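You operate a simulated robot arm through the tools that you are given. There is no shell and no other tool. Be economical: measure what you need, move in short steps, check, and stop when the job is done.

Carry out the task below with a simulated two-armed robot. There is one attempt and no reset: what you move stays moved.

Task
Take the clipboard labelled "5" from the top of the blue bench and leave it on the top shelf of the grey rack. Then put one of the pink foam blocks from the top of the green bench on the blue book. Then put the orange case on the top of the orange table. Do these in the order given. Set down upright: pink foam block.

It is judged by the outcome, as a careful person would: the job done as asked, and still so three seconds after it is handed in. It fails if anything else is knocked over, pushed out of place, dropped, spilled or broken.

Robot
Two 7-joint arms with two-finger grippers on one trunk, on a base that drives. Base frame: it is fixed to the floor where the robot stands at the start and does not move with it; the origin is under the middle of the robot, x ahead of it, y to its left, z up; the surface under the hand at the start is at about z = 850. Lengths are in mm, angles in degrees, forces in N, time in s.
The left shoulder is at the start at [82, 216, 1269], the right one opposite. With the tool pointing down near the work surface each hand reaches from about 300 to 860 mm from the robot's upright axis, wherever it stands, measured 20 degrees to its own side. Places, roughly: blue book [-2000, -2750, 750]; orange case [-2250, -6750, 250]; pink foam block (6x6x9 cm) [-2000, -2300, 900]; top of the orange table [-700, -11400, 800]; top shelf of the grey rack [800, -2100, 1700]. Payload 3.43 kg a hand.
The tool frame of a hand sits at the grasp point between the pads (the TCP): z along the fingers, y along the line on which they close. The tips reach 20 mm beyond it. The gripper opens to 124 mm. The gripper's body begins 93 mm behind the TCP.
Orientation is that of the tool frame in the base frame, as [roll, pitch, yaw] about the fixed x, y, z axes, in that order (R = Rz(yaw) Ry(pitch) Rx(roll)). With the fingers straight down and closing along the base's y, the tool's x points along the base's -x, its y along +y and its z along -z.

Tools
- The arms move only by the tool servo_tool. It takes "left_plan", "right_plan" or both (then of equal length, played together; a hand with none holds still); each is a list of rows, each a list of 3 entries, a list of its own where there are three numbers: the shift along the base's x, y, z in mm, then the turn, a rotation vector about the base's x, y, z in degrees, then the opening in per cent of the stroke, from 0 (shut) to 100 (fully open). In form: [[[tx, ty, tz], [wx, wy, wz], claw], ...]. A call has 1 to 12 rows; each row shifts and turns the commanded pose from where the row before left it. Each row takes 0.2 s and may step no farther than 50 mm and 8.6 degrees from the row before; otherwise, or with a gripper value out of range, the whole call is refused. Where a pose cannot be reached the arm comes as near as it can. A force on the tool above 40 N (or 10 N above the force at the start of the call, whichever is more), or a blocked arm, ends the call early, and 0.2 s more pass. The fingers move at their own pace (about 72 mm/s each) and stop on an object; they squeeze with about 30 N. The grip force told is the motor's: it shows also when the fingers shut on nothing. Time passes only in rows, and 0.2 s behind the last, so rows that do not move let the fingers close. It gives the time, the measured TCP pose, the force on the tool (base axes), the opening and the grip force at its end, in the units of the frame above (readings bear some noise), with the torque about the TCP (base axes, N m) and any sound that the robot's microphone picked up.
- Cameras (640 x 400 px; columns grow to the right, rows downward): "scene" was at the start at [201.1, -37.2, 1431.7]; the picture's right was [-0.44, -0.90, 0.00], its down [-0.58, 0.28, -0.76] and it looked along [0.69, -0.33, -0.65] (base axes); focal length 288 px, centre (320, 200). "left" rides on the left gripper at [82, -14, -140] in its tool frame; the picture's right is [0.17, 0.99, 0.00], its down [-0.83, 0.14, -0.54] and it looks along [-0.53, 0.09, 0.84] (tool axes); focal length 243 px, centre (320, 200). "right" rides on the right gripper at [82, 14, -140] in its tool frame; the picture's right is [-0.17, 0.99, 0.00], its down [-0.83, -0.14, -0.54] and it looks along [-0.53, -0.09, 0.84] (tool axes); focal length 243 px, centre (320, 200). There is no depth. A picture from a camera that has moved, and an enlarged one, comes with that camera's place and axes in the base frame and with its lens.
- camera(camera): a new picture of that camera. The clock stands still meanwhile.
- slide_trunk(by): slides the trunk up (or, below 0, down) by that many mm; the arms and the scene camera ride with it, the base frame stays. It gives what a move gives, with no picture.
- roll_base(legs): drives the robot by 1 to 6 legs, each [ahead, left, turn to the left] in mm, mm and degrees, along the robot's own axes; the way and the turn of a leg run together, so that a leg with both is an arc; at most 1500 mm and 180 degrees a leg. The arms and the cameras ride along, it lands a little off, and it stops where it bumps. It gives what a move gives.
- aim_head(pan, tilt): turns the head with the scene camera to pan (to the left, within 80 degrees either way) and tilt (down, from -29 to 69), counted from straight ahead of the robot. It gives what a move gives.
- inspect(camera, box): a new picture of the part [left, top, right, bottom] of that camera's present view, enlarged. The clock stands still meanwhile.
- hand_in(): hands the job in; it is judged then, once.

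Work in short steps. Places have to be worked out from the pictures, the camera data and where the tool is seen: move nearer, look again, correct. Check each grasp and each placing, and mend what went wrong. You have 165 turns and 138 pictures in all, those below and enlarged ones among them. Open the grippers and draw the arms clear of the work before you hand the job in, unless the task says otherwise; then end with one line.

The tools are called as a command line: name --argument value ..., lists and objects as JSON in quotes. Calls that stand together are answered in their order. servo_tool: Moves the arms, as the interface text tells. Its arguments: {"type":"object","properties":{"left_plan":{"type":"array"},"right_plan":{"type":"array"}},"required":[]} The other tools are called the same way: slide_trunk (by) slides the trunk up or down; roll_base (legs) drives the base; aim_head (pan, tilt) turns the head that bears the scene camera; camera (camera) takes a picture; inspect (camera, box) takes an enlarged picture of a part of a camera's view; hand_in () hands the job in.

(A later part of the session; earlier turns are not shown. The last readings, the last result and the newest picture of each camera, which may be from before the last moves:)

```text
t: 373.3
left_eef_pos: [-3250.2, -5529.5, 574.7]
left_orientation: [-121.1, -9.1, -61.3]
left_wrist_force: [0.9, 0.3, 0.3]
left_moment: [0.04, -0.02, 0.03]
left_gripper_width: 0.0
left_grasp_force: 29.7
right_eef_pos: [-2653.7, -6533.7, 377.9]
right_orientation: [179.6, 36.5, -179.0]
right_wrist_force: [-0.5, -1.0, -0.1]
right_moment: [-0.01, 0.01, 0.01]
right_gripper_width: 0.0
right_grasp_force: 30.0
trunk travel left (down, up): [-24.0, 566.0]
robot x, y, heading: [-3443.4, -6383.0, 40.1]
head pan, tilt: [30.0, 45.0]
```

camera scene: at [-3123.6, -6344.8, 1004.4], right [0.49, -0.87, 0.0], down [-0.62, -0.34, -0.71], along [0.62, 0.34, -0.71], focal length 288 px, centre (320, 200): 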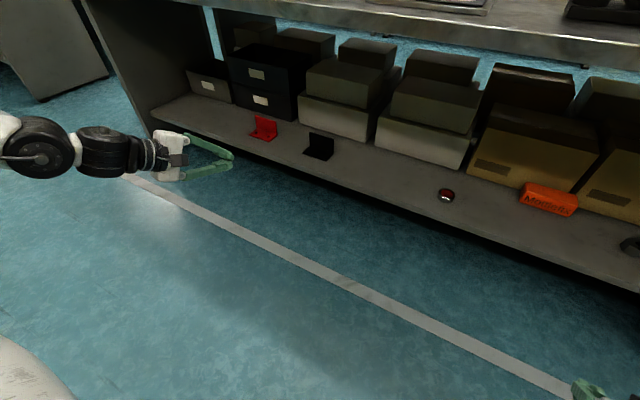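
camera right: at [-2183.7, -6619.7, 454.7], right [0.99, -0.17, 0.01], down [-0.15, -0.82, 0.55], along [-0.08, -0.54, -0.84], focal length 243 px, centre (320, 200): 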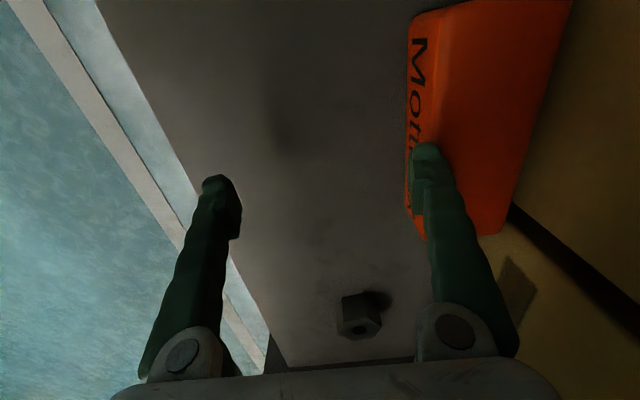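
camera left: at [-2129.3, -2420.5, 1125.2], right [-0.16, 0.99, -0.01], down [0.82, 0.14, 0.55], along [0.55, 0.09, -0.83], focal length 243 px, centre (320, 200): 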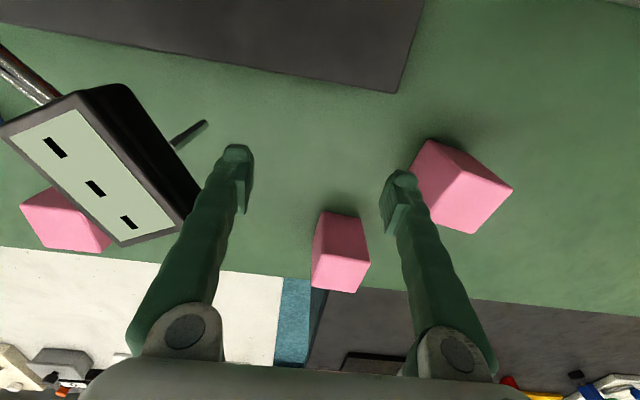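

The right arm is nicely placed. I'll drive so the fingertips hover above the case top.

roll_base --legs '[[300, 0, 0], [0, -470, 0]]'

camera --camera "right"

```text
t: 379.2
left_eef_pos: [-2869.3, -5527.5, 572.0]
left_orientation: [-120.3, -10.0, -62.0]
left_wrist_force: [-0.4, -0.5, -0.5]
left_moment: [-0.01, -0.03, 0.01]
left_gripper_width: 0.0
left_grasp_force: 30.0
right_eef_pos: [-2273.4, -6531.0, 400.9]
right_orientation: [179.5, 38.5, -179.5]
right_wrist_force: [-0.7, 0.2, 0.4]
right_moment: [-0.01, 0.0, -0.02]
right_gripper_width: 0.1
right_grasp_force: 29.8
trunk travel left (down, up): [-24.0, 566.0]
robot x, y, heading: [-3056.9, -6379.9, 39.5]
head pan, tilt: [30.0, 45.0]
stopped in leg 2: the robot was blocked; the commanded pose is now the measured one
```

```text
11 pictures are left
camera right: at [-2423.3, -6519.9, 458.9], right [0.11, 0.99, 0.11], down [0.32, -0.14, 0.94], along [0.94, -0.07, -0.33], focal length 243 px, centre (320, 200)
```

right: 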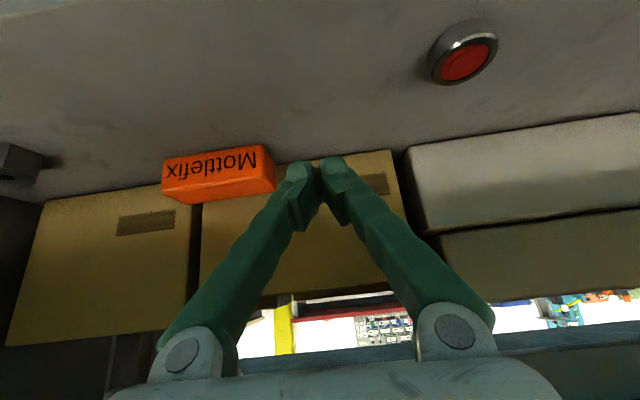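

The base was blocked. I'll back off a little and look toward the right arm to find the contact.

roll_base --legs '[[0, 40, 0]]'

aim_head --pan -65 --tilt 30

camera --camera "scene"

```text
t: 380.4
left_eef_pos: [-2885.8, -5499.9, 575.0]
left_orientation: [-120.9, -9.2, -61.8]
left_wrist_force: [0.1, -0.1, -0.8]
left_moment: [-0.01, 0.02, 0.03]
left_gripper_width: 0.0
left_grasp_force: 30.4
right_eef_pos: [-2295.2, -6504.8, 383.7]
right_orientation: [179.3, 37.0, -179.4]
right_wrist_force: [0.1, 0.5, -0.1]
right_moment: [-0.02, 0.0, -0.02]
right_gripper_width: 0.2
right_grasp_force: 30.3
trunk travel left (down, up): [-24.0, 566.0]
robot x, y, heading: [-3086.7, -6350.7, 39.6]
head pan, tilt: [30.0, 45.0]
```

```text
t: 382.1
left_eef_pos: [-2885.6, -5500.2, 574.4]
left_orientation: [-121.0, -9.1, -61.7]
left_wrist_force: [-0.2, 0.6, -0.5]
left_moment: [-0.01, 0.05, 0.0]
left_gripper_width: 0.0
left_grasp_force: 29.9
right_eef_pos: [-2295.6, -6506.3, 383.1]
right_orientation: [179.3, 37.0, -179.5]
right_wrist_force: [-0.6, 0.1, 0.9]
right_moment: [0.0, -0.02, 0.0]
right_gripper_width: 0.1
right_grasp_force: 29.7
trunk travel left (down, up): [-24.0, 566.0]
robot x, y, heading: [-3086.8, -6351.3, 39.7]
head pan, tilt: [-65.0, 30.0]
```

```text
10 pictures are left
camera scene: at [-2813.6, -6228.7, 1027.2], right [-0.43, -0.9, 0.0], down [-0.45, 0.21, -0.87], along [0.78, -0.37, -0.5], focal length 288 px, centre (320, 200)
```

scene: 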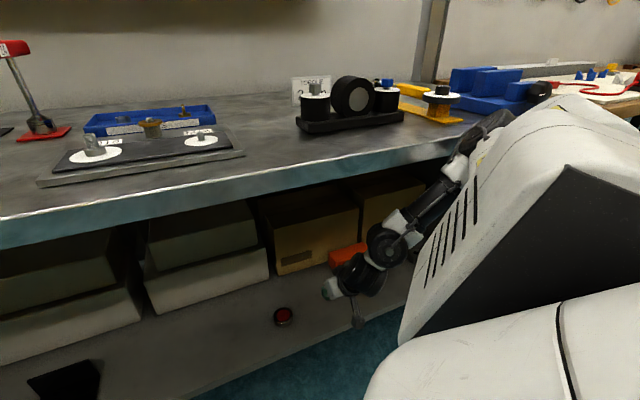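

The tilted pose has a high elbow that meets the bench edge, while the vertical yaw -90° pose keeps it low. I'll back out, turn to heading ~10°, and return the right hand to vertical with yaw -90°. Then one open finger can press on the case top to drag it.

roll_base --legs '[[-250, 0, 0], [0, 0, -30]]'

servo_tool --right_plan '[[[5, 0, -3], [3.1, 5.4, 0], 40], [[5, 0, -3], [3.1, 5.4, 0], 80], [[5, 0, -3], [3.1, 5.4, 0], 80], [[5, 0, -3], [3.1, 5.4, 0], 80], [[5, 0, -3], [3.1, 5.4, 0], 80], [[5, 0, -3], [3.0, 5.2, 0], 80], [[10, 0, 0], [0, 0, -8], 80], [[10, 0, 0], [0, 0, -8], 80], [[10, 0, 0], [0, 0, -8], 80], [[10, 0, 0], [0, 0, -8], 80], [[10, 0, 0], [0, 0, -8], 80], [[10, 0, 0], [0, 0, -8], 80]]'

servo_tool --right_plan '[[[10, 0, 0], [0, 0, -8], 80], [[10, 0, 0], [0, 0, -4], 80], [[0, 0, 0], [0, 0, 0], 80]]'

```text
t: 386.2
left_eef_pos: [-2682.2, -5872.5, 574.3]
left_orientation: [-120.9, -9.1, -91.5]
left_wrist_force: [0.1, 0.9, -0.4]
left_moment: [0.0, 0.0, -0.01]
left_gripper_width: 0.0
left_grasp_force: 30.2
right_eef_pos: [-2668.1, -7038.0, 382.7]
right_orientation: [179.2, 37.0, 150.7]
right_wrist_force: [0.1, -0.2, 0.9]
right_moment: [-0.01, -0.02, -0.03]
right_gripper_width: 0.1
right_grasp_force: 30.5
trunk travel left (down, up): [-24.0, 566.0]
robot x, y, heading: [-3277.8, -6507.4, 9.7]
head pan, tilt: [-65.0, 30.0]
```

```text
t: 388.8
left_eef_pos: [-2682.1, -5871.4, 573.8]
left_orientation: [-121.0, -9.3, -91.5]
left_wrist_force: [-0.2, 0.0, -0.3]
left_moment: [-0.01, -0.02, -0.02]
left_gripper_width: 0.0
left_grasp_force: 30.3
right_eef_pos: [-2554.1, -7065.6, 365.7]
right_orientation: [179.3, -0.2, 102.7]
right_wrist_force: [0.4, -0.6, 0.1]
right_moment: [0.01, -0.03, -0.01]
right_gripper_width: 99.2
right_grasp_force: 0.0
right hand out of reach, approached as far as the arm can: row 11, 12
trunk travel left (down, up): [-24.0, 566.0]
robot x, y, heading: [-3279.5, -6509.7, 9.8]
head pan, tilt: [-65.0, 30.0]
```

```text
t: 389.6
left_eef_pos: [-2680.9, -5871.6, 574.4]
left_orientation: [-121.0, -9.1, -91.6]
left_wrist_force: [0.2, 0.4, -0.3]
left_moment: [-0.02, 0.0, -0.05]
left_gripper_width: 0.2
left_grasp_force: 30.1
right_eef_pos: [-2514.2, -7079.2, 366.2]
right_orientation: [178.9, -0.3, 90.7]
right_wrist_force: [-0.2, -0.1, 0.9]
right_moment: [-0.02, 0.02, 0.01]
right_gripper_width: 99.3
right_grasp_force: 0.0
right hand out of reach, approached as far as the arm can: row 1
trunk travel left (down, up): [-24.0, 566.0]
robot x, y, heading: [-3279.1, -6509.5, 9.7]
head pan, tilt: [-65.0, 30.0]
```

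Vertical, yaw -90° and opening 99 mm all hold. Driving so the far finger sits above the case's top centre.

roll_base --legs '[[0, 308, 0], [300, 0, 0], [116, 0, 0]]'

camera --camera "right"

```text
t: 397.2
left_eef_pos: [-2327.6, -5510.2, 585.6]
left_orientation: [-120.6, -8.4, -92.4]
left_wrist_force: [-0.1, 0.0, 0.0]
left_moment: [0.02, 0.0, -0.02]
left_gripper_width: 0.0
left_grasp_force: 30.5
right_eef_pos: [-2193.0, -6719.6, 350.6]
right_orientation: [-179.5, -0.3, 90.0]
right_wrist_force: [-0.6, 0.5, -0.2]
right_moment: [0.01, -0.01, -0.01]
right_gripper_width: 99.3
right_grasp_force: 0.1
trunk travel left (down, up): [-24.0, 566.0]
robot x, y, heading: [-2933.0, -6134.4, 9.2]
head pan, tilt: [-65.0, 30.0]
```

```text
9 pictures are left
camera right: at [-2177.0, -6637.3, 490.5], right [0.99, -0.17, -0.01], down [-0.13, -0.83, 0.54], along [-0.1, -0.53, -0.84], focal length 243 px, centre (320, 200)
```

right: 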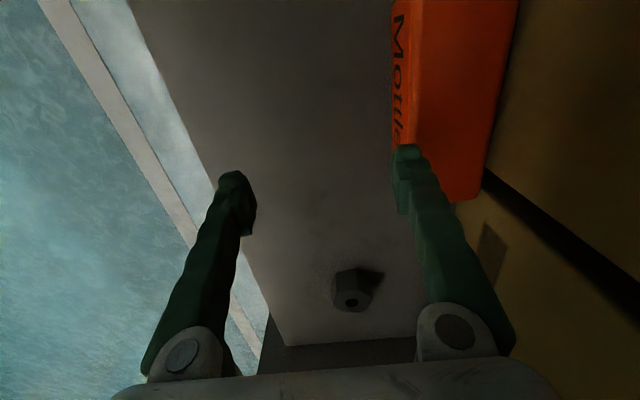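

The far finger is about at the case's front edge. I'll reach 35 mm further with the arm and check how it responds.

servo_tool --right_plan '[[[12, 4, 0], [0, 0, 0], 80], [[12, 4, 0], [0, 0, 0], 80], [[12, 4, 0], [0, 0, 0], 80], [[0, 0, 0], [0, 0, 0], 80]]'

```text
t: 398.4
left_eef_pos: [-2283.7, -5551.7, 577.2]
left_orientation: [-121.5, -8.5, -95.7]
left_wrist_force: [0.1, 0.5, -0.1]
left_moment: [0.02, 0.02, 0.03]
left_gripper_width: 0.3
left_grasp_force: 30.6
right_eef_pos: [-2208.5, -6767.6, 330.2]
right_orientation: [-177.3, 0.2, 85.5]
right_wrist_force: [-0.6, 1.1, 0.4]
right_moment: [0.03, -0.01, 0.0]
right_gripper_width: 99.1
right_grasp_force: 0.1
trunk travel left (down, up): [-24.0, 566.0]
robot x, y, heading: [-2928.2, -6137.5, 5.5]
head pan, tilt: [-65.0, 30.0]
stopped in row 4 (right hand): the arm was blocked; the commanded pose is now the measured one
```

The base twisted slightly, so some part of the arm is pressing on the bench. I'll look.

aim_head --pan -45 --tilt 30

camera --camera "scene"

```text
t: 399.3
left_eef_pos: [-2287.1, -5550.2, 580.2]
left_orientation: [-121.3, -8.4, -95.8]
left_wrist_force: [0.0, 0.1, -0.1]
left_moment: [0.02, 0.03, -0.04]
left_gripper_width: 0.0
left_grasp_force: 30.4
right_eef_pos: [-2206.7, -6765.0, 330.4]
right_orientation: [-177.5, -0.1, 86.0]
right_wrist_force: [0.4, -0.1, 0.0]
right_moment: [0.01, 0.01, 0.01]
right_gripper_width: 99.3
right_grasp_force: 0.0
trunk travel left (down, up): [-24.0, 566.0]
robot x, y, heading: [-2929.2, -6135.8, 5.5]
head pan, tilt: [-45.0, 30.0]
```

```text
8 pictures are left
camera scene: at [-2608.8, -6181.4, 1025.5], right [-0.64, -0.77, -0.01], down [-0.39, 0.33, -0.86], along [0.67, -0.54, -0.51], focal length 288 px, centre (320, 200)
```

scene: 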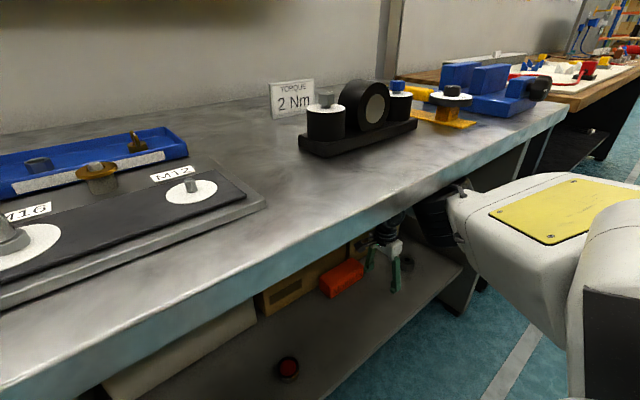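

The upper arm is meeting the bench edge. I'll back off 30 mm, lower the trunk to its bottom, and lean the tool so the fingertips reach deeper while the wrist stays put.

roll_base --legs '[[-30, 0, 3]]'

slide_trunk --by -22

servo_tool --right_plan '[[[0, 10, 15], [0, 0, 0], 80], [[0, 12, 15], [0, 0, 0], 80], [[20, 0, 0], [0, -4, 0], 80], [[20, 0, 0], [0, -4, 0], 80], [[20, 0, 0], [0, -4, 0], 80], [[20, 0, 0], [0, -4, 0], 80], [[0, 0, 0], [0, 0, 0], 80]]'

camera --camera "right"

```text
t: 400.1
left_eef_pos: [-2350.0, -5517.2, 578.4]
left_orientation: [-121.2, -8.4, -92.5]
left_wrist_force: [0.5, 0.5, 0.0]
left_moment: [0.0, 0.0, -0.01]
left_gripper_width: 0.0
left_grasp_force: 30.5
right_eef_pos: [-2200.6, -6724.3, 331.1]
right_orientation: [-177.4, -0.1, 89.1]
right_wrist_force: [0.6, -0.2, -0.6]
right_moment: [-0.02, 0.0, 0.02]
right_gripper_width: 99.2
right_grasp_force: 0.1
trunk travel left (down, up): [-24.0, 566.0]
robot x, y, heading: [-2956.6, -6134.2, 8.9]
head pan, tilt: [-45.0, 30.0]
```

```text
t: 400.8
left_eef_pos: [-2351.5, -5512.4, 553.5]
left_orientation: [-121.0, -9.0, -92.4]
left_wrist_force: [-0.3, 0.8, 0.2]
left_moment: [0.0, 0.0, 0.05]
left_gripper_width: 0.0
left_grasp_force: 30.0
right_eef_pos: [-2201.6, -6723.9, 319.2]
right_orientation: [-177.8, 0.6, 89.1]
right_wrist_force: [0.7, -0.4, 0.6]
right_moment: [0.0, -0.08, 0.01]
right_gripper_width: 99.3
right_grasp_force: 0.1
trunk travel left (down, up): [-2.0, 588.0]
robot x, y, heading: [-2960.0, -6137.5, 8.8]
head pan, tilt: [-45.0, 30.0]
```

```text
t: 402.4
left_eef_pos: [-2352.8, -5511.5, 553.9]
left_orientation: [-120.9, -9.1, -92.5]
left_wrist_force: [-0.9, -0.3, -0.7]
left_moment: [0.0, 0.0, 0.0]
left_gripper_width: 0.2
left_grasp_force: 29.6
right_eef_pos: [-2119.8, -6702.9, 348.6]
right_orientation: [166.6, 0.4, 89.2]
right_wrist_force: [-18.1, 6.0, 3.4]
right_moment: [0.06, -0.27, 0.48]
right_gripper_width: 90.8
right_grasp_force: 0.0
right hand out of reach, approached as far as the arm can: row 6
trunk travel left (down, up): [-2.0, 588.0]
robot x, y, heading: [-2962.0, -6138.8, 8.5]
head pan, tilt: [-45.0, 30.0]
```

```text
7 pictures are left
camera right: at [-2136.3, -6619.0, 487.4], right [0.96, -0.18, 0.23], down [-0.27, -0.82, 0.5], along [0.1, -0.54, -0.84], focal length 243 px, centre (320, 200)
```

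right: 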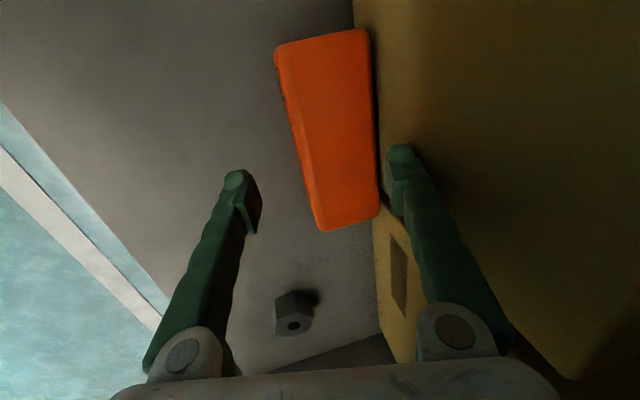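

Now the hand spans the case, with the far finger against the cardboard box. I'll back off, narrow the opening so the far finger sits over the case top, and lower toward it.

servo_tool --right_plan '[[[-12, 0, 0], [0, 0, 0], 45], [[0, 0, 0], [0, 0, 0], 45], [[0, 0, -8], [0, 0, 0], 45], [[0, 0, -8], [0, 0, 0], 45], [[0, 0, -6], [0, 0, 0], 45], [[0, 0, -4], [0, 0, 0], 45], [[0, 0, 0], [0, 0, 0], 45]]'

servo_tool --right_plan '[[[0, 0, -4], [0, 0, 0], 45], [[0, 0, -4], [0, 0, 0], 45], [[0, 0, 0], [0, 0, 0], 45]]'

```text
t: 404.0
left_eef_pos: [-2352.1, -5511.0, 552.4]
left_orientation: [-121.0, -9.1, -92.6]
left_wrist_force: [-0.1, 0.7, -0.4]
left_moment: [0.02, 0.02, -0.01]
left_gripper_width: 0.0
left_grasp_force: 30.0
right_eef_pos: [-2117.1, -6708.9, 325.9]
right_orientation: [166.5, 0.4, 89.1]
right_wrist_force: [0.2, -0.5, -0.5]
right_moment: [0.01, 0.0, 0.0]
right_gripper_width: 55.8
right_grasp_force: 0.1
right hand out of reach, approached as far as the arm can: row 1, 6
trunk travel left (down, up): [-2.0, 588.0]
robot x, y, heading: [-2961.7, -6136.9, 8.6]
head pan, tilt: [-45.0, 30.0]
```

```text
t: 404.8
left_eef_pos: [-2353.5, -5509.5, 553.6]
left_orientation: [-120.9, -9.1, -92.6]
left_wrist_force: [0.4, -0.4, -0.2]
left_moment: [-0.02, -0.02, -0.01]
left_gripper_width: 0.1
left_grasp_force: 30.4
right_eef_pos: [-2115.8, -6710.0, 320.9]
right_orientation: [166.3, 0.4, 88.9]
right_wrist_force: [-6.5, 1.4, 25.7]
right_moment: [0.12, -0.84, 0.07]
right_gripper_width: 54.5
right_grasp_force: 0.1
trunk travel left (down, up): [-2.0, 588.0]
robot x, y, heading: [-2958.0, -6136.8, 9.0]
head pan, tilt: [-45.0, 30.0]
```

Contact with ~26 N downward on the case. Now dragging it toward the shelf front by 60 mm.

servo_tool --right_plan '[[[-8, 0, 0], [0, 0, 0], 45], [[-10, 0, 0], [0, 0, 0], 45], [[-10, 0, 0], [0, 0, 0], 45], [[-10, 0, 0], [0, 0, 0], 45], [[-10, 0, 0], [0, 0, 0], 45], [[-10, 0, 0], [0, 0, 0], 45], [[0, 0, 0], [0, 0, 0], 45]]'

camera --camera "right"

```text
t: 406.4
left_eef_pos: [-2351.7, -5510.6, 552.3]
left_orientation: [-121.0, -9.0, -92.5]
left_wrist_force: [-0.4, 0.2, 0.0]
left_moment: [0.01, -0.01, -0.01]
left_gripper_width: 0.0
left_grasp_force: 29.4
right_eef_pos: [-2131.8, -6732.8, 327.4]
right_orientation: [166.6, 0.4, 89.0]
right_wrist_force: [-0.5, -0.1, 0.8]
right_moment: [0.01, 0.02, -0.03]
right_gripper_width: 55.7
right_grasp_force: 0.0
right hand out of reach, approached as far as the arm can: row 1, 2, 3, 4, 5, 6
trunk travel left (down, up): [-2.0, 588.0]
robot x, y, heading: [-2958.7, -6140.9, 8.8]
head pan, tilt: [-45.0, 30.0]
```

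```text
6 pictures are left
camera right: at [-2147.8, -6649.1, 465.2], right [0.96, -0.18, 0.23], down [-0.27, -0.82, 0.5], along [0.1, -0.54, -0.84], focal length 243 px, centre (320, 200)
```

right: 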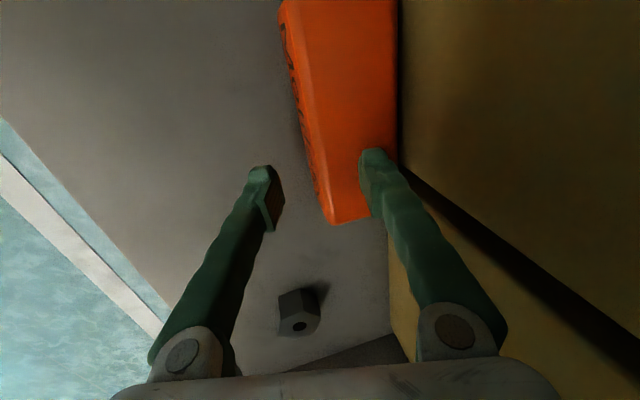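

The arm slid sideways instead of pulling. I'll re-centre, press again, and drag using the base instead, which keeps the arm rigid.

servo_tool --right_plan '[[[4, 12, 0], [0, 0, 0], 45], [[4, 12, 0], [0, 0, 0], 45], [[0, 0, -4], [0, 0, 0], 45], [[0, 0, -4], [0, 0, 0], 45], [[0, 0, 0], [0, 0, 0], 45]]'

```text
t: 407.6
left_eef_pos: [-2351.1, -5510.5, 552.8]
left_orientation: [-121.0, -9.1, -92.5]
left_wrist_force: [0.0, 0.3, 0.5]
left_moment: [0.02, 0.0, 0.0]
left_gripper_width: 0.2
left_grasp_force: 30.6
right_eef_pos: [-2118.1, -6711.1, 322.6]
right_orientation: [166.5, 0.3, 89.1]
right_wrist_force: [-1.4, -0.1, 3.3]
right_moment: [0.04, -0.15, 0.01]
right_gripper_width: 55.7
right_grasp_force: 0.0
right hand out of reach, approached as far as the arm can: row 1, 4
trunk travel left (down, up): [-2.0, 588.0]
robot x, y, heading: [-2959.2, -6139.4, 8.8]
head pan, tilt: [-45.0, 30.0]
```

Light contact at z≈322. I'll press 3 mm more, then pull back with the base.

servo_tool --right_plan '[[[0, 0, -3], [0, 0, 0], 45], [[0, 0, -1], [0, 0, 0], 45], [[0, 0, 0], [0, 0, 0], 45]]'

roll_base --legs '[[-75, 12, 0]]'

camera --camera "right"

```text
t: 408.4
left_eef_pos: [-2352.8, -5509.9, 553.2]
left_orientation: [-121.0, -9.3, -92.5]
left_wrist_force: [-0.6, 0.1, 0.3]
left_moment: [-0.02, -0.04, -0.01]
left_gripper_width: 0.0
left_grasp_force: 30.3
right_eef_pos: [-2116.6, -6709.8, 320.1]
right_orientation: [166.3, 0.4, 89.0]
right_wrist_force: [-8.1, 2.1, 25.5]
right_moment: [0.1, -0.82, 0.1]
right_gripper_width: 54.3
right_grasp_force: 0.0
trunk travel left (down, up): [-2.0, 588.0]
robot x, y, heading: [-2960.2, -6139.5, 8.7]
head pan, tilt: [-45.0, 30.0]
```

```text
t: 409.6
left_eef_pos: [-2430.2, -5509.3, 553.9]
left_orientation: [-120.7, -9.3, -92.6]
left_wrist_force: [0.2, 0.3, 0.3]
left_moment: [-0.01, 0.02, -0.01]
left_gripper_width: 0.0
left_grasp_force: 30.0
right_eef_pos: [-2195.2, -6710.8, 320.0]
right_orientation: [166.3, 0.3, 89.1]
right_wrist_force: [-8.4, 5.3, 30.9]
right_moment: [0.12, -1.04, 0.31]
right_gripper_width: 54.6
right_grasp_force: 0.0
trunk travel left (down, up): [-2.0, 588.0]
robot x, y, heading: [-3037.8, -6139.0, 8.6]
head pan, tilt: [-45.0, 30.0]
```

```text
5 pictures are left
camera right: at [-2212.6, -6626.4, 458.7], right [0.96, -0.18, 0.23], down [-0.28, -0.82, 0.5], along [0.1, -0.54, -0.84], focal length 243 px, centre (320, 200)
```

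right: 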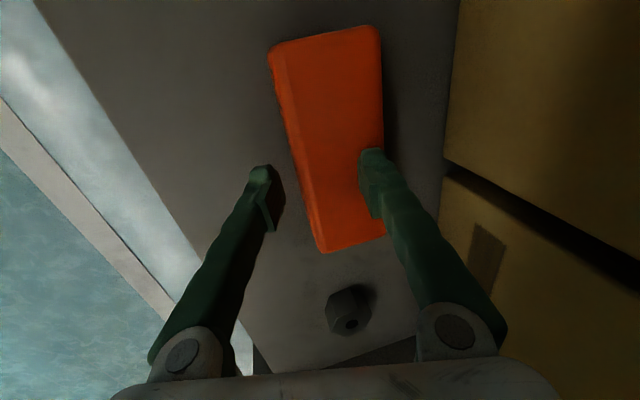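

The drag worked: the case moved 78 mm and there's now a clear gap behind it. I'll lift, open wide, straighten the tool, and centre over the case.

servo_tool --right_plan '[[[0, 0, 12], [0, 0, 0], 60], [[0, 0, 15], [0, 0, 0], 100], [[0, 0, 5], [0, 0, 0], 100], [[2, 0, 0], [0, 4.5, 0], 100], [[3, 0, 0], [0, 4.5, 0], 100], [[3, 0, 0], [0, 4.5, 0], 100], [[0, 0, 0], [0, 0, 0], 100]]'

camera --camera "right"

```text
t: 411.1
left_eef_pos: [-2427.6, -5511.3, 552.4]
left_orientation: [-121.0, -9.1, -92.5]
left_wrist_force: [-0.1, -0.7, -0.4]
left_moment: [0.04, -0.01, -0.02]
left_gripper_width: 0.0
left_grasp_force: 30.1
right_eef_pos: [-2199.0, -6712.1, 359.1]
right_orientation: [171.0, 0.5, 89.2]
right_wrist_force: [1.0, -0.1, 0.5]
right_moment: [0.0, 0.01, -0.03]
right_gripper_width: 123.9
right_grasp_force: 0.1
right hand out of reach, approached as far as the arm can: row 5, 6
trunk travel left (down, up): [-2.0, 588.0]
robot x, y, heading: [-3039.1, -6134.9, 8.8]
head pan, tilt: [-45.0, 30.0]
```

```text
4 pictures are left
camera right: at [-2205.4, -6628.7, 497.4], right [0.97, -0.18, 0.15], down [-0.23, -0.82, 0.52], along [0.03, -0.54, -0.84], focal length 243 px, centre (320, 200)
```

right: 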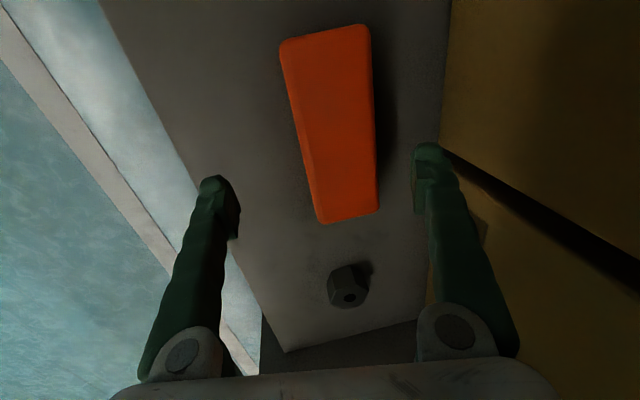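

The case lies between the open fingers. I'll descend while removing the remaining lean, centring on it.

servo_tool --right_plan '[[[4, 3, -15], [0, 1.5, 0], 100], [[4, 3, -15], [0, 1.5, 0], 100], [[4, 3, -15], [0, 1.5, 0], 100], [[4, 3, -15], [0, 1.5, 0], 100], [[3, 3, -15], [0, 1.5, 0], 100], [[2, 3, -14], [0, 1.5, 0], 100], [[0, 0, -10], [0, 0, 0], 100], [[0, 0, 0], [0, 0, 0], 100]]'

```text
t: 412.9
left_eef_pos: [-2428.3, -5510.9, 553.2]
left_orientation: [-121.1, -9.1, -92.4]
left_wrist_force: [-0.5, 0.1, -0.9]
left_moment: [0.0, 0.01, 0.01]
left_gripper_width: 0.0
left_grasp_force: 30.5
right_eef_pos: [-2205.8, -6709.9, 359.8]
right_orientation: [172.5, 0.4, 89.1]
right_wrist_force: [0.0, 0.7, -0.4]
right_moment: [-0.01, 0.0, 0.01]
right_gripper_width: 123.9
right_grasp_force: 0.0
right hand out of reach, approached as far as the arm can: row 1, 2, 3, 4, 5, 6
trunk travel left (down, up): [-2.0, 588.0]
robot x, y, heading: [-3035.0, -6140.3, 9.0]
head pan, tilt: [-45.0, 30.0]
```

The arm is over-extended, which keeps it high. I'll bring the base closer toward the case and retract the arm correspondingly while lowering.

roll_base --legs '[[35, -70, 0]]'

servo_tool --right_plan '[[[-3, 10, -8], [0, 0, 0], 100], [[-3, 10, -10], [0, 0, 0], 100], [[-3, 10, -10], [0, 0, 0], 100], [[-3, 10, -10], [0, 0, 0], 100], [[-3, 10, -10], [0, 0, 0], 100], [[-3, 10, -10], [0, 0, 0], 100], [[-2, 8, -10], [0, 0, 0], 100], [[0, 0, 0], [0, 0, 0], 100]]'

```text
t: 414.5
left_eef_pos: [-2384.0, -5575.1, 552.8]
left_orientation: [-121.0, -9.1, -92.6]
left_wrist_force: [-0.1, -0.3, -0.2]
left_moment: [-0.01, -0.01, 0.02]
left_gripper_width: 0.0
left_grasp_force: 29.5
right_eef_pos: [-2159.2, -6773.1, 359.5]
right_orientation: [172.7, 0.4, 89.1]
right_wrist_force: [-0.6, 0.7, -0.2]
right_moment: [-0.03, 0.01, 0.03]
right_gripper_width: 124.1
right_grasp_force: 0.1
trunk travel left (down, up): [-2.0, 588.0]
robot x, y, heading: [-2988.4, -6203.3, 8.3]
head pan, tilt: [-45.0, 30.0]
```

```text
t: 416.3
left_eef_pos: [-2383.6, -5573.8, 553.2]
left_orientation: [-120.9, -9.1, -92.6]
left_wrist_force: [-0.2, 0.6, -0.2]
left_moment: [0.02, 0.01, 0.0]
left_gripper_width: 0.0
left_grasp_force: 30.3
right_eef_pos: [-2161.9, -6714.8, 295.6]
right_orientation: [173.0, 0.3, 89.1]
right_wrist_force: [-0.2, -0.3, 0.1]
right_moment: [0.0, 0.01, 0.0]
right_gripper_width: 124.1
right_grasp_force: 0.0
right hand out of reach, approached as far as the arm can: row 4, 5, 6, 7
trunk travel left (down, up): [-2.0, 588.0]
robot x, y, heading: [-2992.6, -6200.7, 8.9]
head pan, tilt: [-45.0, 30.0]
```

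Working: z is now 296 with no contact. One more base nudge and retract to get lower.

roll_base --legs '[[-18, -50, 0]]'

servo_tool --right_plan '[[[0, 12, -4], [0, 0, 0], 100], [[0, 12, -6], [0, 0, 0], 100], [[0, 12, -6], [0, 0, 0], 100], [[0, 12, -6], [0, 0, 0], 100], [[0, 12, -6], [0, 0, 0], 100], [[0, 10, -6], [0, 0, 0], 100], [[0, 0, 0], [0, 0, 0], 100]]'

```text
t: 417.7
left_eef_pos: [-2394.3, -5625.7, 553.5]
left_orientation: [-120.9, -9.1, -92.6]
left_wrist_force: [-0.3, -0.2, -0.6]
left_moment: [-0.01, -0.01, -0.04]
left_gripper_width: 0.0
left_grasp_force: 30.2
right_eef_pos: [-2171.4, -6766.5, 296.5]
right_orientation: [173.0, 0.3, 89.2]
right_wrist_force: [0.4, -0.2, 0.8]
right_moment: [0.02, 0.0, 0.01]
right_gripper_width: 124.1
right_grasp_force: 0.0
trunk travel left (down, up): [-2.0, 588.0]
robot x, y, heading: [-3002.3, -6254.1, 8.8]
head pan, tilt: [-45.0, 30.0]
```

```text
t: 419.3
left_eef_pos: [-2393.5, -5625.7, 552.1]
left_orientation: [-121.1, -9.1, -92.6]
left_wrist_force: [0.6, -0.6, 0.1]
left_moment: [-0.02, 0.01, 0.01]
left_gripper_width: 0.1
left_grasp_force: 29.8
right_eef_pos: [-2168.6, -6759.0, 291.7]
right_orientation: [173.0, 0.4, 89.1]
right_wrist_force: [-0.7, 0.8, -0.1]
right_moment: [0.0, -0.01, 0.03]
right_gripper_width: 124.1
right_grasp_force: 0.1
right hand out of reach, approached as far as the arm can: row 1, 2, 3, 4, 5, 6
trunk travel left (down, up): [-2.0, 588.0]
robot x, y, heading: [-3000.4, -6252.2, 9.0]
head pan, tilt: [-45.0, 30.0]
```

It won't go lower, but at z≈292 the fingertips overlap the case's upper part. I'll shift the base +y so the hand is centred on the case, and close.

roll_base --legs '[[6, 60, 0]]'

servo_tool --right_plan '[[[0, 0, 0], [0, 0, 0], 75], [[0, 0, 0], [0, 0, 0], 55], [[0, 0, 0], [0, 0, 0], 40], [[0, 0, 0], [0, 0, 0], 30], [[0, 0, 0], [0, 0, 0], 30]]'

camera --camera "right"

```text
t: 420.8
left_eef_pos: [-2398.0, -5564.9, 554.1]
left_orientation: [-121.0, -9.1, -92.5]
left_wrist_force: [-1.2, 0.9, -0.8]
left_moment: [0.02, 0.01, 0.01]
left_gripper_width: 0.0
left_grasp_force: 29.9
right_eef_pos: [-2171.8, -6698.1, 293.7]
right_orientation: [173.0, 0.3, 89.2]
right_wrist_force: [-0.3, -0.6, 0.5]
right_moment: [-0.04, -0.02, -0.04]
right_gripper_width: 124.2
right_grasp_force: 0.0
trunk travel left (down, up): [-2.0, 588.0]
robot x, y, heading: [-3002.4, -6192.6, 8.5]
head pan, tilt: [-45.0, 30.0]
```

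```text
t: 422.0
left_eef_pos: [-2397.0, -5565.6, 552.3]
left_orientation: [-121.0, -9.0, -92.5]
left_wrist_force: [0.3, -0.5, -0.3]
left_moment: [-0.01, 0.02, 0.04]
left_gripper_width: 0.0
left_grasp_force: 30.2
right_eef_pos: [-2173.3, -6698.6, 292.8]
right_orientation: [173.1, 0.3, 89.1]
right_wrist_force: [-3.0, 0.4, 0.6]
right_moment: [0.04, 0.3, 0.03]
right_gripper_width: 66.6
right_grasp_force: 29.8
trunk travel left (down, up): [-2.0, 588.0]
robot x, y, heading: [-3007.4, -6193.0, 8.5]
head pan, tilt: [-45.0, 30.0]
```

```text
3 pictures are left
camera right: at [-2173.3, -6614.8, 431.4], right [0.98, -0.18, 0.12], down [-0.22, -0.82, 0.52], along [0.0, -0.54, -0.84], focal length 243 px, centre (320, 200)
```

right: 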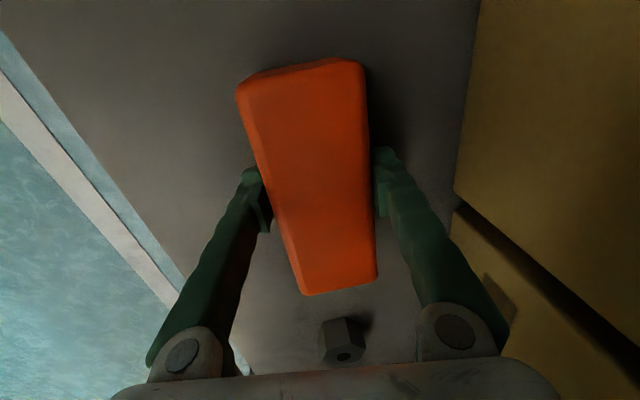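

Gripped (66.6 mm, 30 N), centred. I'll lift 30 mm with the trunk and check the grip, then back out.

slide_trunk --by 30

roll_base --legs '[[-250, 35, 0], [-250, 35, 0]]'

```text
t: 422.7
left_eef_pos: [-2395.2, -5565.1, 582.3]
left_orientation: [-121.1, -9.1, -92.5]
left_wrist_force: [0.8, -0.2, 0.1]
left_moment: [0.03, 0.0, 0.0]
left_gripper_width: 0.0
left_grasp_force: 30.2
right_eef_pos: [-2171.7, -6697.3, 321.2]
right_orientation: [173.1, 0.3, 89.1]
right_wrist_force: [-0.2, -0.1, -6.4]
right_moment: [0.03, 0.03, 0.02]
right_gripper_width: 64.5
right_grasp_force: 30.3
trunk travel left (down, up): [-32.0, 558.0]
robot x, y, heading: [-3004.0, -6192.5, 8.8]
head pan, tilt: [-45.0, 30.0]
```

```text
t: 426.6
left_eef_pos: [-2904.9, -5573.0, 583.0]
left_orientation: [-121.0, -9.0, -92.7]
left_wrist_force: [-0.7, 0.2, 0.2]
left_moment: [-0.04, -0.03, 0.01]
left_gripper_width: 0.0
left_grasp_force: 29.7
right_eef_pos: [-2680.7, -6706.7, 321.9]
right_orientation: [173.0, 0.3, 88.9]
right_wrist_force: [-0.1, -0.2, -5.6]
right_moment: [0.03, -0.02, -0.02]
right_gripper_width: 64.2
right_grasp_force: 30.0
trunk travel left (down, up): [-32.0, 558.0]
robot x, y, heading: [-3511.0, -6199.6, 8.6]
head pan, tilt: [-45.0, 30.0]
```

The case is securely held (6 N weight) and clear of the bench. I'll raise the trunk, then tuck both arms in for driving.

slide_trunk --by 380

servo_tool --left_plan '[[[-14, -40, 5], [0, 5, 0], 0], [[-14, -40, 5], [0, 5, 0], 0], [[-14, -40, 5], [0, 5, 0], 0], [[-14, -40, 5], [0, 5, 0], 0], [[-14, -40, 5], [0, 5, 0], 0], [[-14, -40, 5], [0, 5, 0], 0], [[-14, -40, 5], [0, 5, 0], 0], [[-14, -40, 5], [0, 5, 0], 0], [[-14, -40, 5], [0, 5, 0], 0], [[-10, -30, 5], [0, 5, 0], 0], [[-10, -30, 0], [0, 5, 0], 0], [[0, 0, 0], [0, 4, 0], 0]]' --right_plan '[[[-20, 12, 15], [0, 0, 7.5], 30], [[-20, 12, 15], [0, 0, 7.5], 30], [[-22, 12, 15], [0, 0, 7.5], 30], [[-22, 12, 15], [0, 0, 7.5], 30], [[-25, 12, 15], [0, 0, 7.5], 30], [[-25, 12, 15], [0, 0, 7.5], 30], [[-25, 12, 15], [0, 0, 7.5], 30], [[-25, 12, 15], [0, 0, 7.5], 30], [[-25, 12, 10], [0, 0, 7.5], 30], [[-25, 12, 10], [0, 0, 7.5], 30], [[-25, 12, 10], [0, 0, 7.5], 30], [[-20, 12, 0], [0, 0, 7.5], 30]]'

slide_trunk --by 150

```text
t: 430.2
left_eef_pos: [-2903.6, -5572.9, 961.7]
left_orientation: [-121.1, -9.1, -92.6]
left_wrist_force: [0.3, -0.4, -0.4]
left_moment: [-0.03, -0.02, 0.01]
left_gripper_width: 0.0
left_grasp_force: 29.5
right_eef_pos: [-2634.1, -6699.5, 901.4]
right_orientation: [156.1, -2.4, 89.5]
right_wrist_force: [0.2, 0.3, -5.2]
right_moment: [0.01, 0.03, 0.03]
right_gripper_width: 64.4
right_grasp_force: 30.3
trunk travel left (down, up): [-412.0, 178.0]
robot x, y, heading: [-3512.8, -6201.2, 8.5]
head pan, tilt: [-45.0, 30.0]
```

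```text
t: 432.9
left_eef_pos: [-3060.7, -5963.4, 1013.2]
left_orientation: [179.4, -7.1, -83.6]
left_wrist_force: [0.1, 0.1, -1.0]
left_moment: [-0.03, 0.0, 0.02]
left_gripper_width: 0.1
left_grasp_force: 29.6
left hand out of reach, approached as far as the arm can: row 11, 12
right_eef_pos: [-2913.5, -6557.0, 1052.6]
right_orientation: [156.0, -2.5, 179.5]
right_wrist_force: [-0.7, 0.0, -5.7]
right_moment: [-0.05, 0.01, 0.01]
right_gripper_width: 64.3
right_grasp_force: 29.7
trunk travel left (down, up): [-412.0, 178.0]
robot x, y, heading: [-3516.1, -6200.6, 8.3]
head pan, tilt: [-45.0, 30.0]
```

```text
t: 434.6
left_eef_pos: [-3060.3, -5963.1, 1291.4]
left_orientation: [-164.9, -6.3, -85.4]
left_wrist_force: [-0.7, 0.6, 0.3]
left_moment: [0.02, 0.02, 0.0]
left_gripper_width: 0.0
left_grasp_force: 31.0
right_eef_pos: [-2912.3, -6555.8, 1200.3]
right_orientation: [156.0, -2.7, 179.4]
right_wrist_force: [1.0, -0.1, -6.6]
right_moment: [-0.04, 0.06, -0.01]
right_gripper_width: 64.4
right_grasp_force: 29.8
trunk travel left (down, up): [-562.0, 28.0]
robot x, y, heading: [-3512.8, -6200.1, 8.6]
head pan, tilt: [-45.0, 30.0]
```

Arms are tucked and the case is held high. Route: back up the aisle to the cross aisle (y≈-4080), across to the main aisle, then down to the orange table. First leg.

roll_base --legs '[[0, 0, -8.6], [0, 1060, 0], [0, 1060, 0]]'

```text
t: 463.6
left_eef_pos: [-3061.8, -3915.3, 1293.6]
left_orientation: [-164.8, -6.3, -93.1]
left_wrist_force: [0.1, -0.3, 0.5]
left_moment: [0.0, 0.0, 0.0]
left_gripper_width: 0.1
left_grasp_force: 30.2
right_eef_pos: [-2995.6, -4523.1, 1201.2]
right_orientation: [156.0, -2.5, 171.6]
right_wrist_force: [0.3, 0.7, -4.9]
right_moment: [-0.04, 0.04, 0.0]
right_gripper_width: 63.9
right_grasp_force: 29.7
trunk travel left (down, up): [-562.0, 28.0]
robot x, y, heading: [-3543.1, -4086.5, 1.1]
head pan, tilt: [-45.0, 30.0]
```

roll_base --legs '[[0, 0, -1.1], [1080, 0, 0], [1080, 0, 0]]'

```text
t: 473.8
left_eef_pos: [-1556.8, -3931.8, 1299.3]
left_orientation: [-164.0, -6.9, -95.5]
left_wrist_force: [0.3, -1.0, -0.1]
left_moment: [-0.01, 0.03, 0.0]
left_gripper_width: 0.0
left_grasp_force: 29.8
right_eef_pos: [-1518.4, -4547.4, 1211.5]
right_orientation: [156.0, -2.1, 168.7]
right_wrist_force: [0.6, 0.1, -4.6]
right_moment: [-0.02, 0.02, 0.04]
right_gripper_width: 64.3
right_grasp_force: 29.7
trunk travel left (down, up): [-562.0, 28.0]
robot x, y, heading: [-2024.6, -4098.7, -1.8]
head pan, tilt: [-45.0, 30.0]
stopped in leg 3: the robot was blocked; the commanded pose is now the measured one
```

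Blocked, probably the right elbow on the partition post. I'll back up 100 mm, shift 120 mm left, and continue.

roll_base --legs '[[-100, 0, 0], [0, 120, 1.8], [1000, 0, 0]]'

```text
t: 483.0
left_eef_pos: [-631.4, -3797.1, 1293.4]
left_orientation: [-164.9, -6.3, -93.5]
left_wrist_force: [0.4, -0.7, 0.0]
left_moment: [-0.01, 0.0, 0.01]
left_gripper_width: 0.3
left_grasp_force: 30.2
right_eef_pos: [-573.3, -4409.7, 1199.0]
right_orientation: [155.7, -3.0, 170.6]
right_wrist_force: [-0.3, 0.4, -5.5]
right_moment: [-0.06, 0.05, -0.03]
right_gripper_width: 64.2
right_grasp_force: 30.6
trunk travel left (down, up): [-562.0, 28.0]
robot x, y, heading: [-1109.8, -3964.4, 0.3]
head pan, tilt: [-45.0, 30.0]
```

roll_base --legs '[[770, 0, 0], [0, 0, -90], [1400, 0, 0], [1400, 0, 0]]'

```text
t: 509.7
left_eef_pos: [-192.7, -7206.4, 1294.0]
left_orientation: [-164.8, -6.2, 176.3]
left_wrist_force: [0.0, -0.1, -0.5]
left_moment: [0.03, -0.02, 0.01]
left_gripper_width: 0.1
left_grasp_force: 30.2
right_eef_pos: [-804.9, -7262.6, 1199.5]
right_orientation: [155.7, -3.1, 80.4]
right_wrist_force: [-1.1, 0.3, -5.1]
right_moment: [0.05, 0.0, 0.01]
right_gripper_width: 64.1
right_grasp_force: 30.4
trunk travel left (down, up): [-562.0, 28.0]
robot x, y, heading: [-367.7, -6723.9, -89.9]
head pan, tilt: [-45.0, 30.0]
```

roll_base --legs '[[1150, 0, 0], [1150, 0, 0], [1100, 0, 0]]'

aim_head --pan -12 --tilt 32

camera --camera "scene"

```text
t: 530.5
left_eef_pos: [-111.9, -10620.6, 1292.8]
left_orientation: [-164.8, -6.3, 177.7]
left_wrist_force: [0.1, 0.2, -0.2]
left_moment: [0.03, 0.02, 0.03]
left_gripper_width: 0.1
left_grasp_force: 30.4
right_eef_pos: [-723.3, -10692.8, 1198.0]
right_orientation: [155.7, -3.0, 81.9]
right_wrist_force: [-0.2, 0.1, -5.7]
right_moment: [0.04, 0.05, -0.01]
right_gripper_width: 64.1
right_grasp_force: 29.6
trunk travel left (down, up): [-562.0, 28.0]
robot x, y, heading: [-294.4, -10148.7, -88.3]
head pan, tilt: [-45.0, 30.0]
```

```text
t: 531.4
left_eef_pos: [-111.4, -10621.4, 1293.3]
left_orientation: [-164.9, -6.3, 177.7]
left_wrist_force: [1.2, -0.3, -0.1]
left_moment: [-0.03, -0.02, 0.02]
left_gripper_width: 0.0
left_grasp_force: 29.5
right_eef_pos: [-723.3, -10694.3, 1198.7]
right_orientation: [155.6, -3.0, 81.8]
right_wrist_force: [0.5, 0.0, -5.3]
right_moment: [0.07, 0.01, 0.01]
right_gripper_width: 64.3
right_grasp_force: 30.3
trunk travel left (down, up): [-562.0, 28.0]
robot x, y, heading: [-293.9, -10145.0, -88.3]
head pan, tilt: [-12.0, 32.0]
```

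```text
2 pictures are left
camera scene: at [-309.1, -10276.6, 1602.8], right [-0.98, 0.18, 0.0], down [0.1, 0.52, -0.85], along [-0.15, -0.83, -0.53], focal length 288 px, centre (320, 200)
```

scene: 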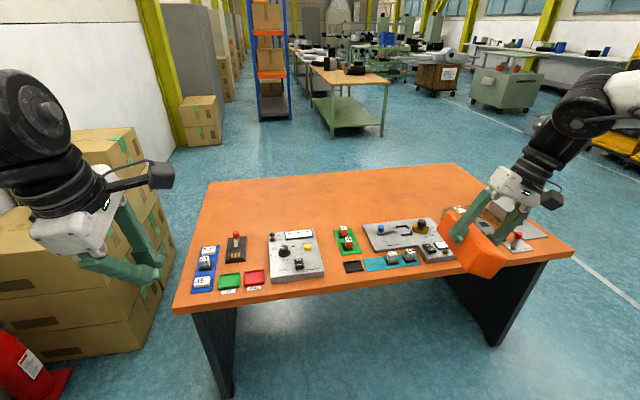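

The orange table is clear in its back half (table y≈-10948 to -11843, top z≈800). I'll drive up to it, lower the trunk, then extend the right hand over the free area while levelling the case.

roll_base --legs '[[590, 0, -1.5]]'

slide_trunk --by -150

servo_tool --right_plan '[[[0, -25, 0], [0.8, 5.7, 0], 30], [[0, -25, 0], [0.8, 5.7, 0], 30], [[0, -25, 0], [0.8, 5.7, 0], 30], [[0, -30, 0], [0, 0, 0], 30], [[0, -30, 0], [0, 0, 0], 30], [[0, -30, 0], [0, 0, 0], 30], [[0, 0, 0], [0, 0, 0], 30]]'

```text
t: 535.5
left_eef_pos: [-116.9, -11226.0, 1292.3]
left_orientation: [-164.7, -6.4, 176.3]
left_wrist_force: [-0.2, -0.2, -0.7]
left_moment: [-0.02, 0.01, -0.01]
left_gripper_width: 0.0
left_grasp_force: 29.9
right_eef_pos: [-728.9, -11279.9, 1198.5]
right_orientation: [155.6, -3.1, 80.2]
right_wrist_force: [-0.2, 0.2, -6.3]
right_moment: [0.01, 0.03, 0.03]
right_gripper_width: 64.1
right_grasp_force: 30.3
trunk travel left (down, up): [-562.0, 28.0]
robot x, y, heading: [-284.0, -10746.1, -89.9]
head pan, tilt: [-12.0, 32.0]
```

```text
t: 537.3
left_eef_pos: [-116.9, -11226.3, 1143.4]
left_orientation: [-164.8, -6.3, 176.1]
left_wrist_force: [-0.2, -0.1, 1.1]
left_moment: [0.01, -0.01, 0.03]
left_gripper_width: 0.0
left_grasp_force: 29.9
right_eef_pos: [-729.3, -11280.8, 1048.4]
right_orientation: [155.7, -3.0, 80.2]
right_wrist_force: [0.1, 0.1, -7.2]
right_moment: [0.04, 0.11, -0.01]
right_gripper_width: 64.3
right_grasp_force: 30.2
trunk travel left (down, up): [-412.0, 178.0]
robot x, y, heading: [-282.3, -10745.7, -89.9]
head pan, tilt: [-12.0, 32.0]
```

```text
t: 538.9
left_eef_pos: [-112.9, -11225.9, 1144.1]
left_orientation: [-164.6, -6.3, 176.1]
left_wrist_force: [-0.7, -0.6, 0.2]
left_moment: [-0.04, 0.03, -0.03]
left_gripper_width: 0.1
left_grasp_force: 30.7
right_eef_pos: [-728.6, -11431.4, 1046.8]
right_orientation: [172.9, -2.0, 79.4]
right_wrist_force: [-0.2, 0.6, -5.6]
right_moment: [0.02, 0.04, 0.02]
right_gripper_width: 63.9
right_grasp_force: 30.4
right hand out of reach, approached as far as the arm can: row 6
trunk travel left (down, up): [-412.0, 178.0]
robot x, y, heading: [-283.4, -10745.4, -90.0]
head pan, tilt: [-12.0, 32.0]
```

Level again (roll 173°) at y≈-11431. I'll descend while extending further back, then check with a picture.

servo_tool --right_plan '[[[0, -5, -18], [0, 0, 0], 30], [[0, -10, -18], [0, 0, 0], 30], [[0, -15, -18], [0, 0, 0], 30], [[0, -15, -18], [0, 0, 0], 30], [[0, -15, -18], [0, 0, 0], 30], [[0, -15, -10], [0, 0, 0], 30], [[0, 0, 0], [0, 0, 0], 30]]'

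camera --camera "scene"

```text
t: 540.5
left_eef_pos: [-115.8, -11226.8, 1142.3]
left_orientation: [-164.8, -6.3, 176.2]
left_wrist_force: [0.3, 0.8, 0.0]
left_moment: [-0.01, -0.02, 0.0]
left_gripper_width: 0.0
left_grasp_force: 30.5
right_eef_pos: [-737.0, -11443.6, 945.3]
right_orientation: [173.0, -2.0, 79.4]
right_wrist_force: [-0.2, 0.8, -5.2]
right_moment: [0.09, -0.03, -0.04]
right_gripper_width: 64.2
right_grasp_force: 29.8
right hand out of reach, approached as far as the arm can: row 2, 3, 4, 5, 6
trunk travel left (down, up): [-412.0, 178.0]
robot x, y, heading: [-282.2, -10745.9, -90.0]
head pan, tilt: [-12.0, 32.0]
```

```text
1 pictures are left
camera scene: at [-302.8, -10962.6, 1431.3], right [-0.98, 0.21, 0.0], down [0.11, 0.52, -0.85], along [-0.17, -0.83, -0.53], focal length 288 px, centre (320, 200)
```

scene: 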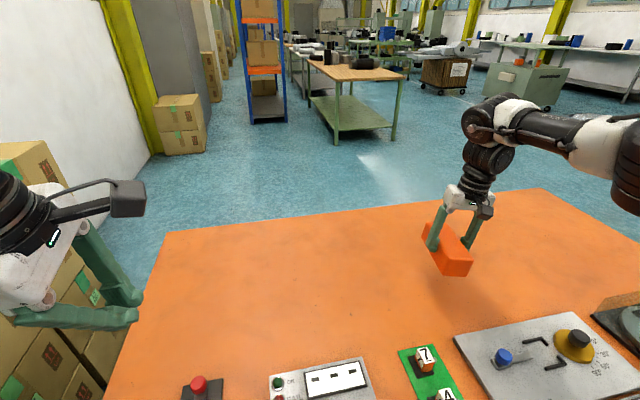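

The case is above clear table space behind all the items. Lowering 58 mm with the trunk, then gently by arm until contact.

slide_trunk --by -60

servo_tool --right_plan '[[[0, 0, -5], [0, 0, 0], 30], [[0, 0, -4], [0, 0, 0], 30], [[0, 0, 0], [0, 0, 0], 30]]'

```text
t: 541.5
left_eef_pos: [-114.7, -11225.5, 1083.2]
left_orientation: [-164.7, -6.3, 176.2]
left_wrist_force: [0.1, -0.3, -0.5]
left_moment: [-0.03, -0.04, 0.0]
left_gripper_width: 0.0
left_grasp_force: 30.3
right_eef_pos: [-737.6, -11443.1, 886.4]
right_orientation: [173.0, -2.2, 79.4]
right_wrist_force: [0.2, 0.0, -5.8]
right_moment: [0.05, 0.01, 0.02]
right_gripper_width: 63.9
right_grasp_force: 29.7
trunk travel left (down, up): [-352.0, 238.0]
robot x, y, heading: [-282.9, -10746.7, -89.9]
head pan, tilt: [-12.0, 32.0]
```

```text
t: 542.3
left_eef_pos: [-115.6, -11226.5, 1083.8]
left_orientation: [-164.8, -6.3, 176.1]
left_wrist_force: [-0.5, -0.3, 0.3]
left_moment: [0.03, -0.02, 0.0]
left_gripper_width: 0.2
left_grasp_force: 30.3
right_eef_pos: [-738.1, -11443.7, 876.8]
right_orientation: [173.0, -2.3, 79.5]
right_wrist_force: [-0.3, 0.5, -5.6]
right_moment: [0.06, 0.05, 0.03]
right_gripper_width: 64.3
right_grasp_force: 30.0
trunk travel left (down, up): [-352.0, 238.0]
robot x, y, heading: [-290.2, -10743.8, -89.8]
head pan, tilt: [-12.0, 32.0]
```

Still carrying the weight (5.6 N). Continuing down in small steps.

servo_tool --right_plan '[[[0, 0, -3], [0, 0, 0], 30], [[0, 0, -2], [0, 0, 0], 30], [[0, 0, 0], [0, 0, 0], 30]]'

servo_tool --right_plan '[[[0, 0, -2], [0, 0, 0], 30], [[0, 0, -2], [0, 0, 0], 30], [[0, 0, 0], [0, 0, 0], 30]]'

```text
t: 543.1
left_eef_pos: [-115.2, -11225.9, 1083.6]
left_orientation: [-164.8, -6.3, 176.3]
left_wrist_force: [-0.3, 1.2, -0.4]
left_moment: [0.01, 0.03, -0.01]
left_gripper_width: 0.0
left_grasp_force: 30.4
right_eef_pos: [-736.3, -11444.1, 871.3]
right_orientation: [173.0, -2.4, 79.4]
right_wrist_force: [-0.3, 0.0, -6.0]
right_moment: [0.05, 0.0, 0.01]
right_gripper_width: 64.0
right_grasp_force: 29.6
trunk travel left (down, up): [-352.0, 238.0]
robot x, y, heading: [-280.3, -10746.7, -89.9]
head pan, tilt: [-12.0, 32.0]
```

```text
t: 543.9
left_eef_pos: [-114.0, -11226.1, 1082.1]
left_orientation: [-164.8, -6.3, 176.2]
left_wrist_force: [-0.3, 0.6, -0.1]
left_moment: [-0.01, 0.01, 0.02]
left_gripper_width: 0.0
left_grasp_force: 30.1
right_eef_pos: [-738.1, -11442.9, 867.1]
right_orientation: [173.0, -2.4, 79.4]
right_wrist_force: [-0.8, -1.0, -6.3]
right_moment: [0.03, -0.01, -0.02]
right_gripper_width: 64.1
right_grasp_force: 30.3
trunk travel left (down, up): [-352.0, 238.0]
robot x, y, heading: [-281.9, -10744.8, -89.9]
head pan, tilt: [-12.0, 32.0]
```

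servo_tool --right_plan '[[[0, 0, -3], [0, 0, 0], 30], [[0, 0, -3], [0, 0, 0], 30], [[0, 0, -2], [0, 0, 0], 30], [[0, 0, 0], [0, 0, 0], 30]]'

servo_tool --right_plan '[[[0, 0, -3], [0, 0, 0], 30], [[0, 0, -3], [0, 0, 0], 30], [[0, 0, 0], [0, 0, 0], 30]]'

```text
t: 544.9
left_eef_pos: [-116.2, -11226.7, 1083.2]
left_orientation: [-164.8, -6.4, 176.2]
left_wrist_force: [0.0, 0.5, -0.2]
left_moment: [0.02, 0.02, 0.0]
left_gripper_width: 0.2
left_grasp_force: 30.2
right_eef_pos: [-737.7, -11443.5, 857.8]
right_orientation: [173.0, -2.4, 79.3]
right_wrist_force: [0.7, 0.2, -6.3]
right_moment: [0.06, -0.03, -0.03]
right_gripper_width: 64.1
right_grasp_force: 30.5
trunk travel left (down, up): [-352.0, 238.0]
robot x, y, heading: [-284.8, -10745.8, -90.1]
head pan, tilt: [-12.0, 32.0]
```

```text
t: 545.7
left_eef_pos: [-116.0, -11226.7, 1084.1]
left_orientation: [-164.7, -6.3, 176.3]
left_wrist_force: [0.2, -0.3, 0.9]
left_moment: [0.04, 0.0, 0.02]
left_gripper_width: 0.0
left_grasp_force: 30.3
right_eef_pos: [-737.1, -11443.7, 852.6]
right_orientation: [173.0, -2.4, 79.3]
right_wrist_force: [0.8, 0.3, -6.1]
right_moment: [0.04, 0.02, -0.01]
right_gripper_width: 63.9
right_grasp_force: 29.5
trunk travel left (down, up): [-352.0, 238.0]
robot x, y, heading: [-283.6, -10746.4, -90.0]
head pan, tilt: [-12.0, 32.0]
```

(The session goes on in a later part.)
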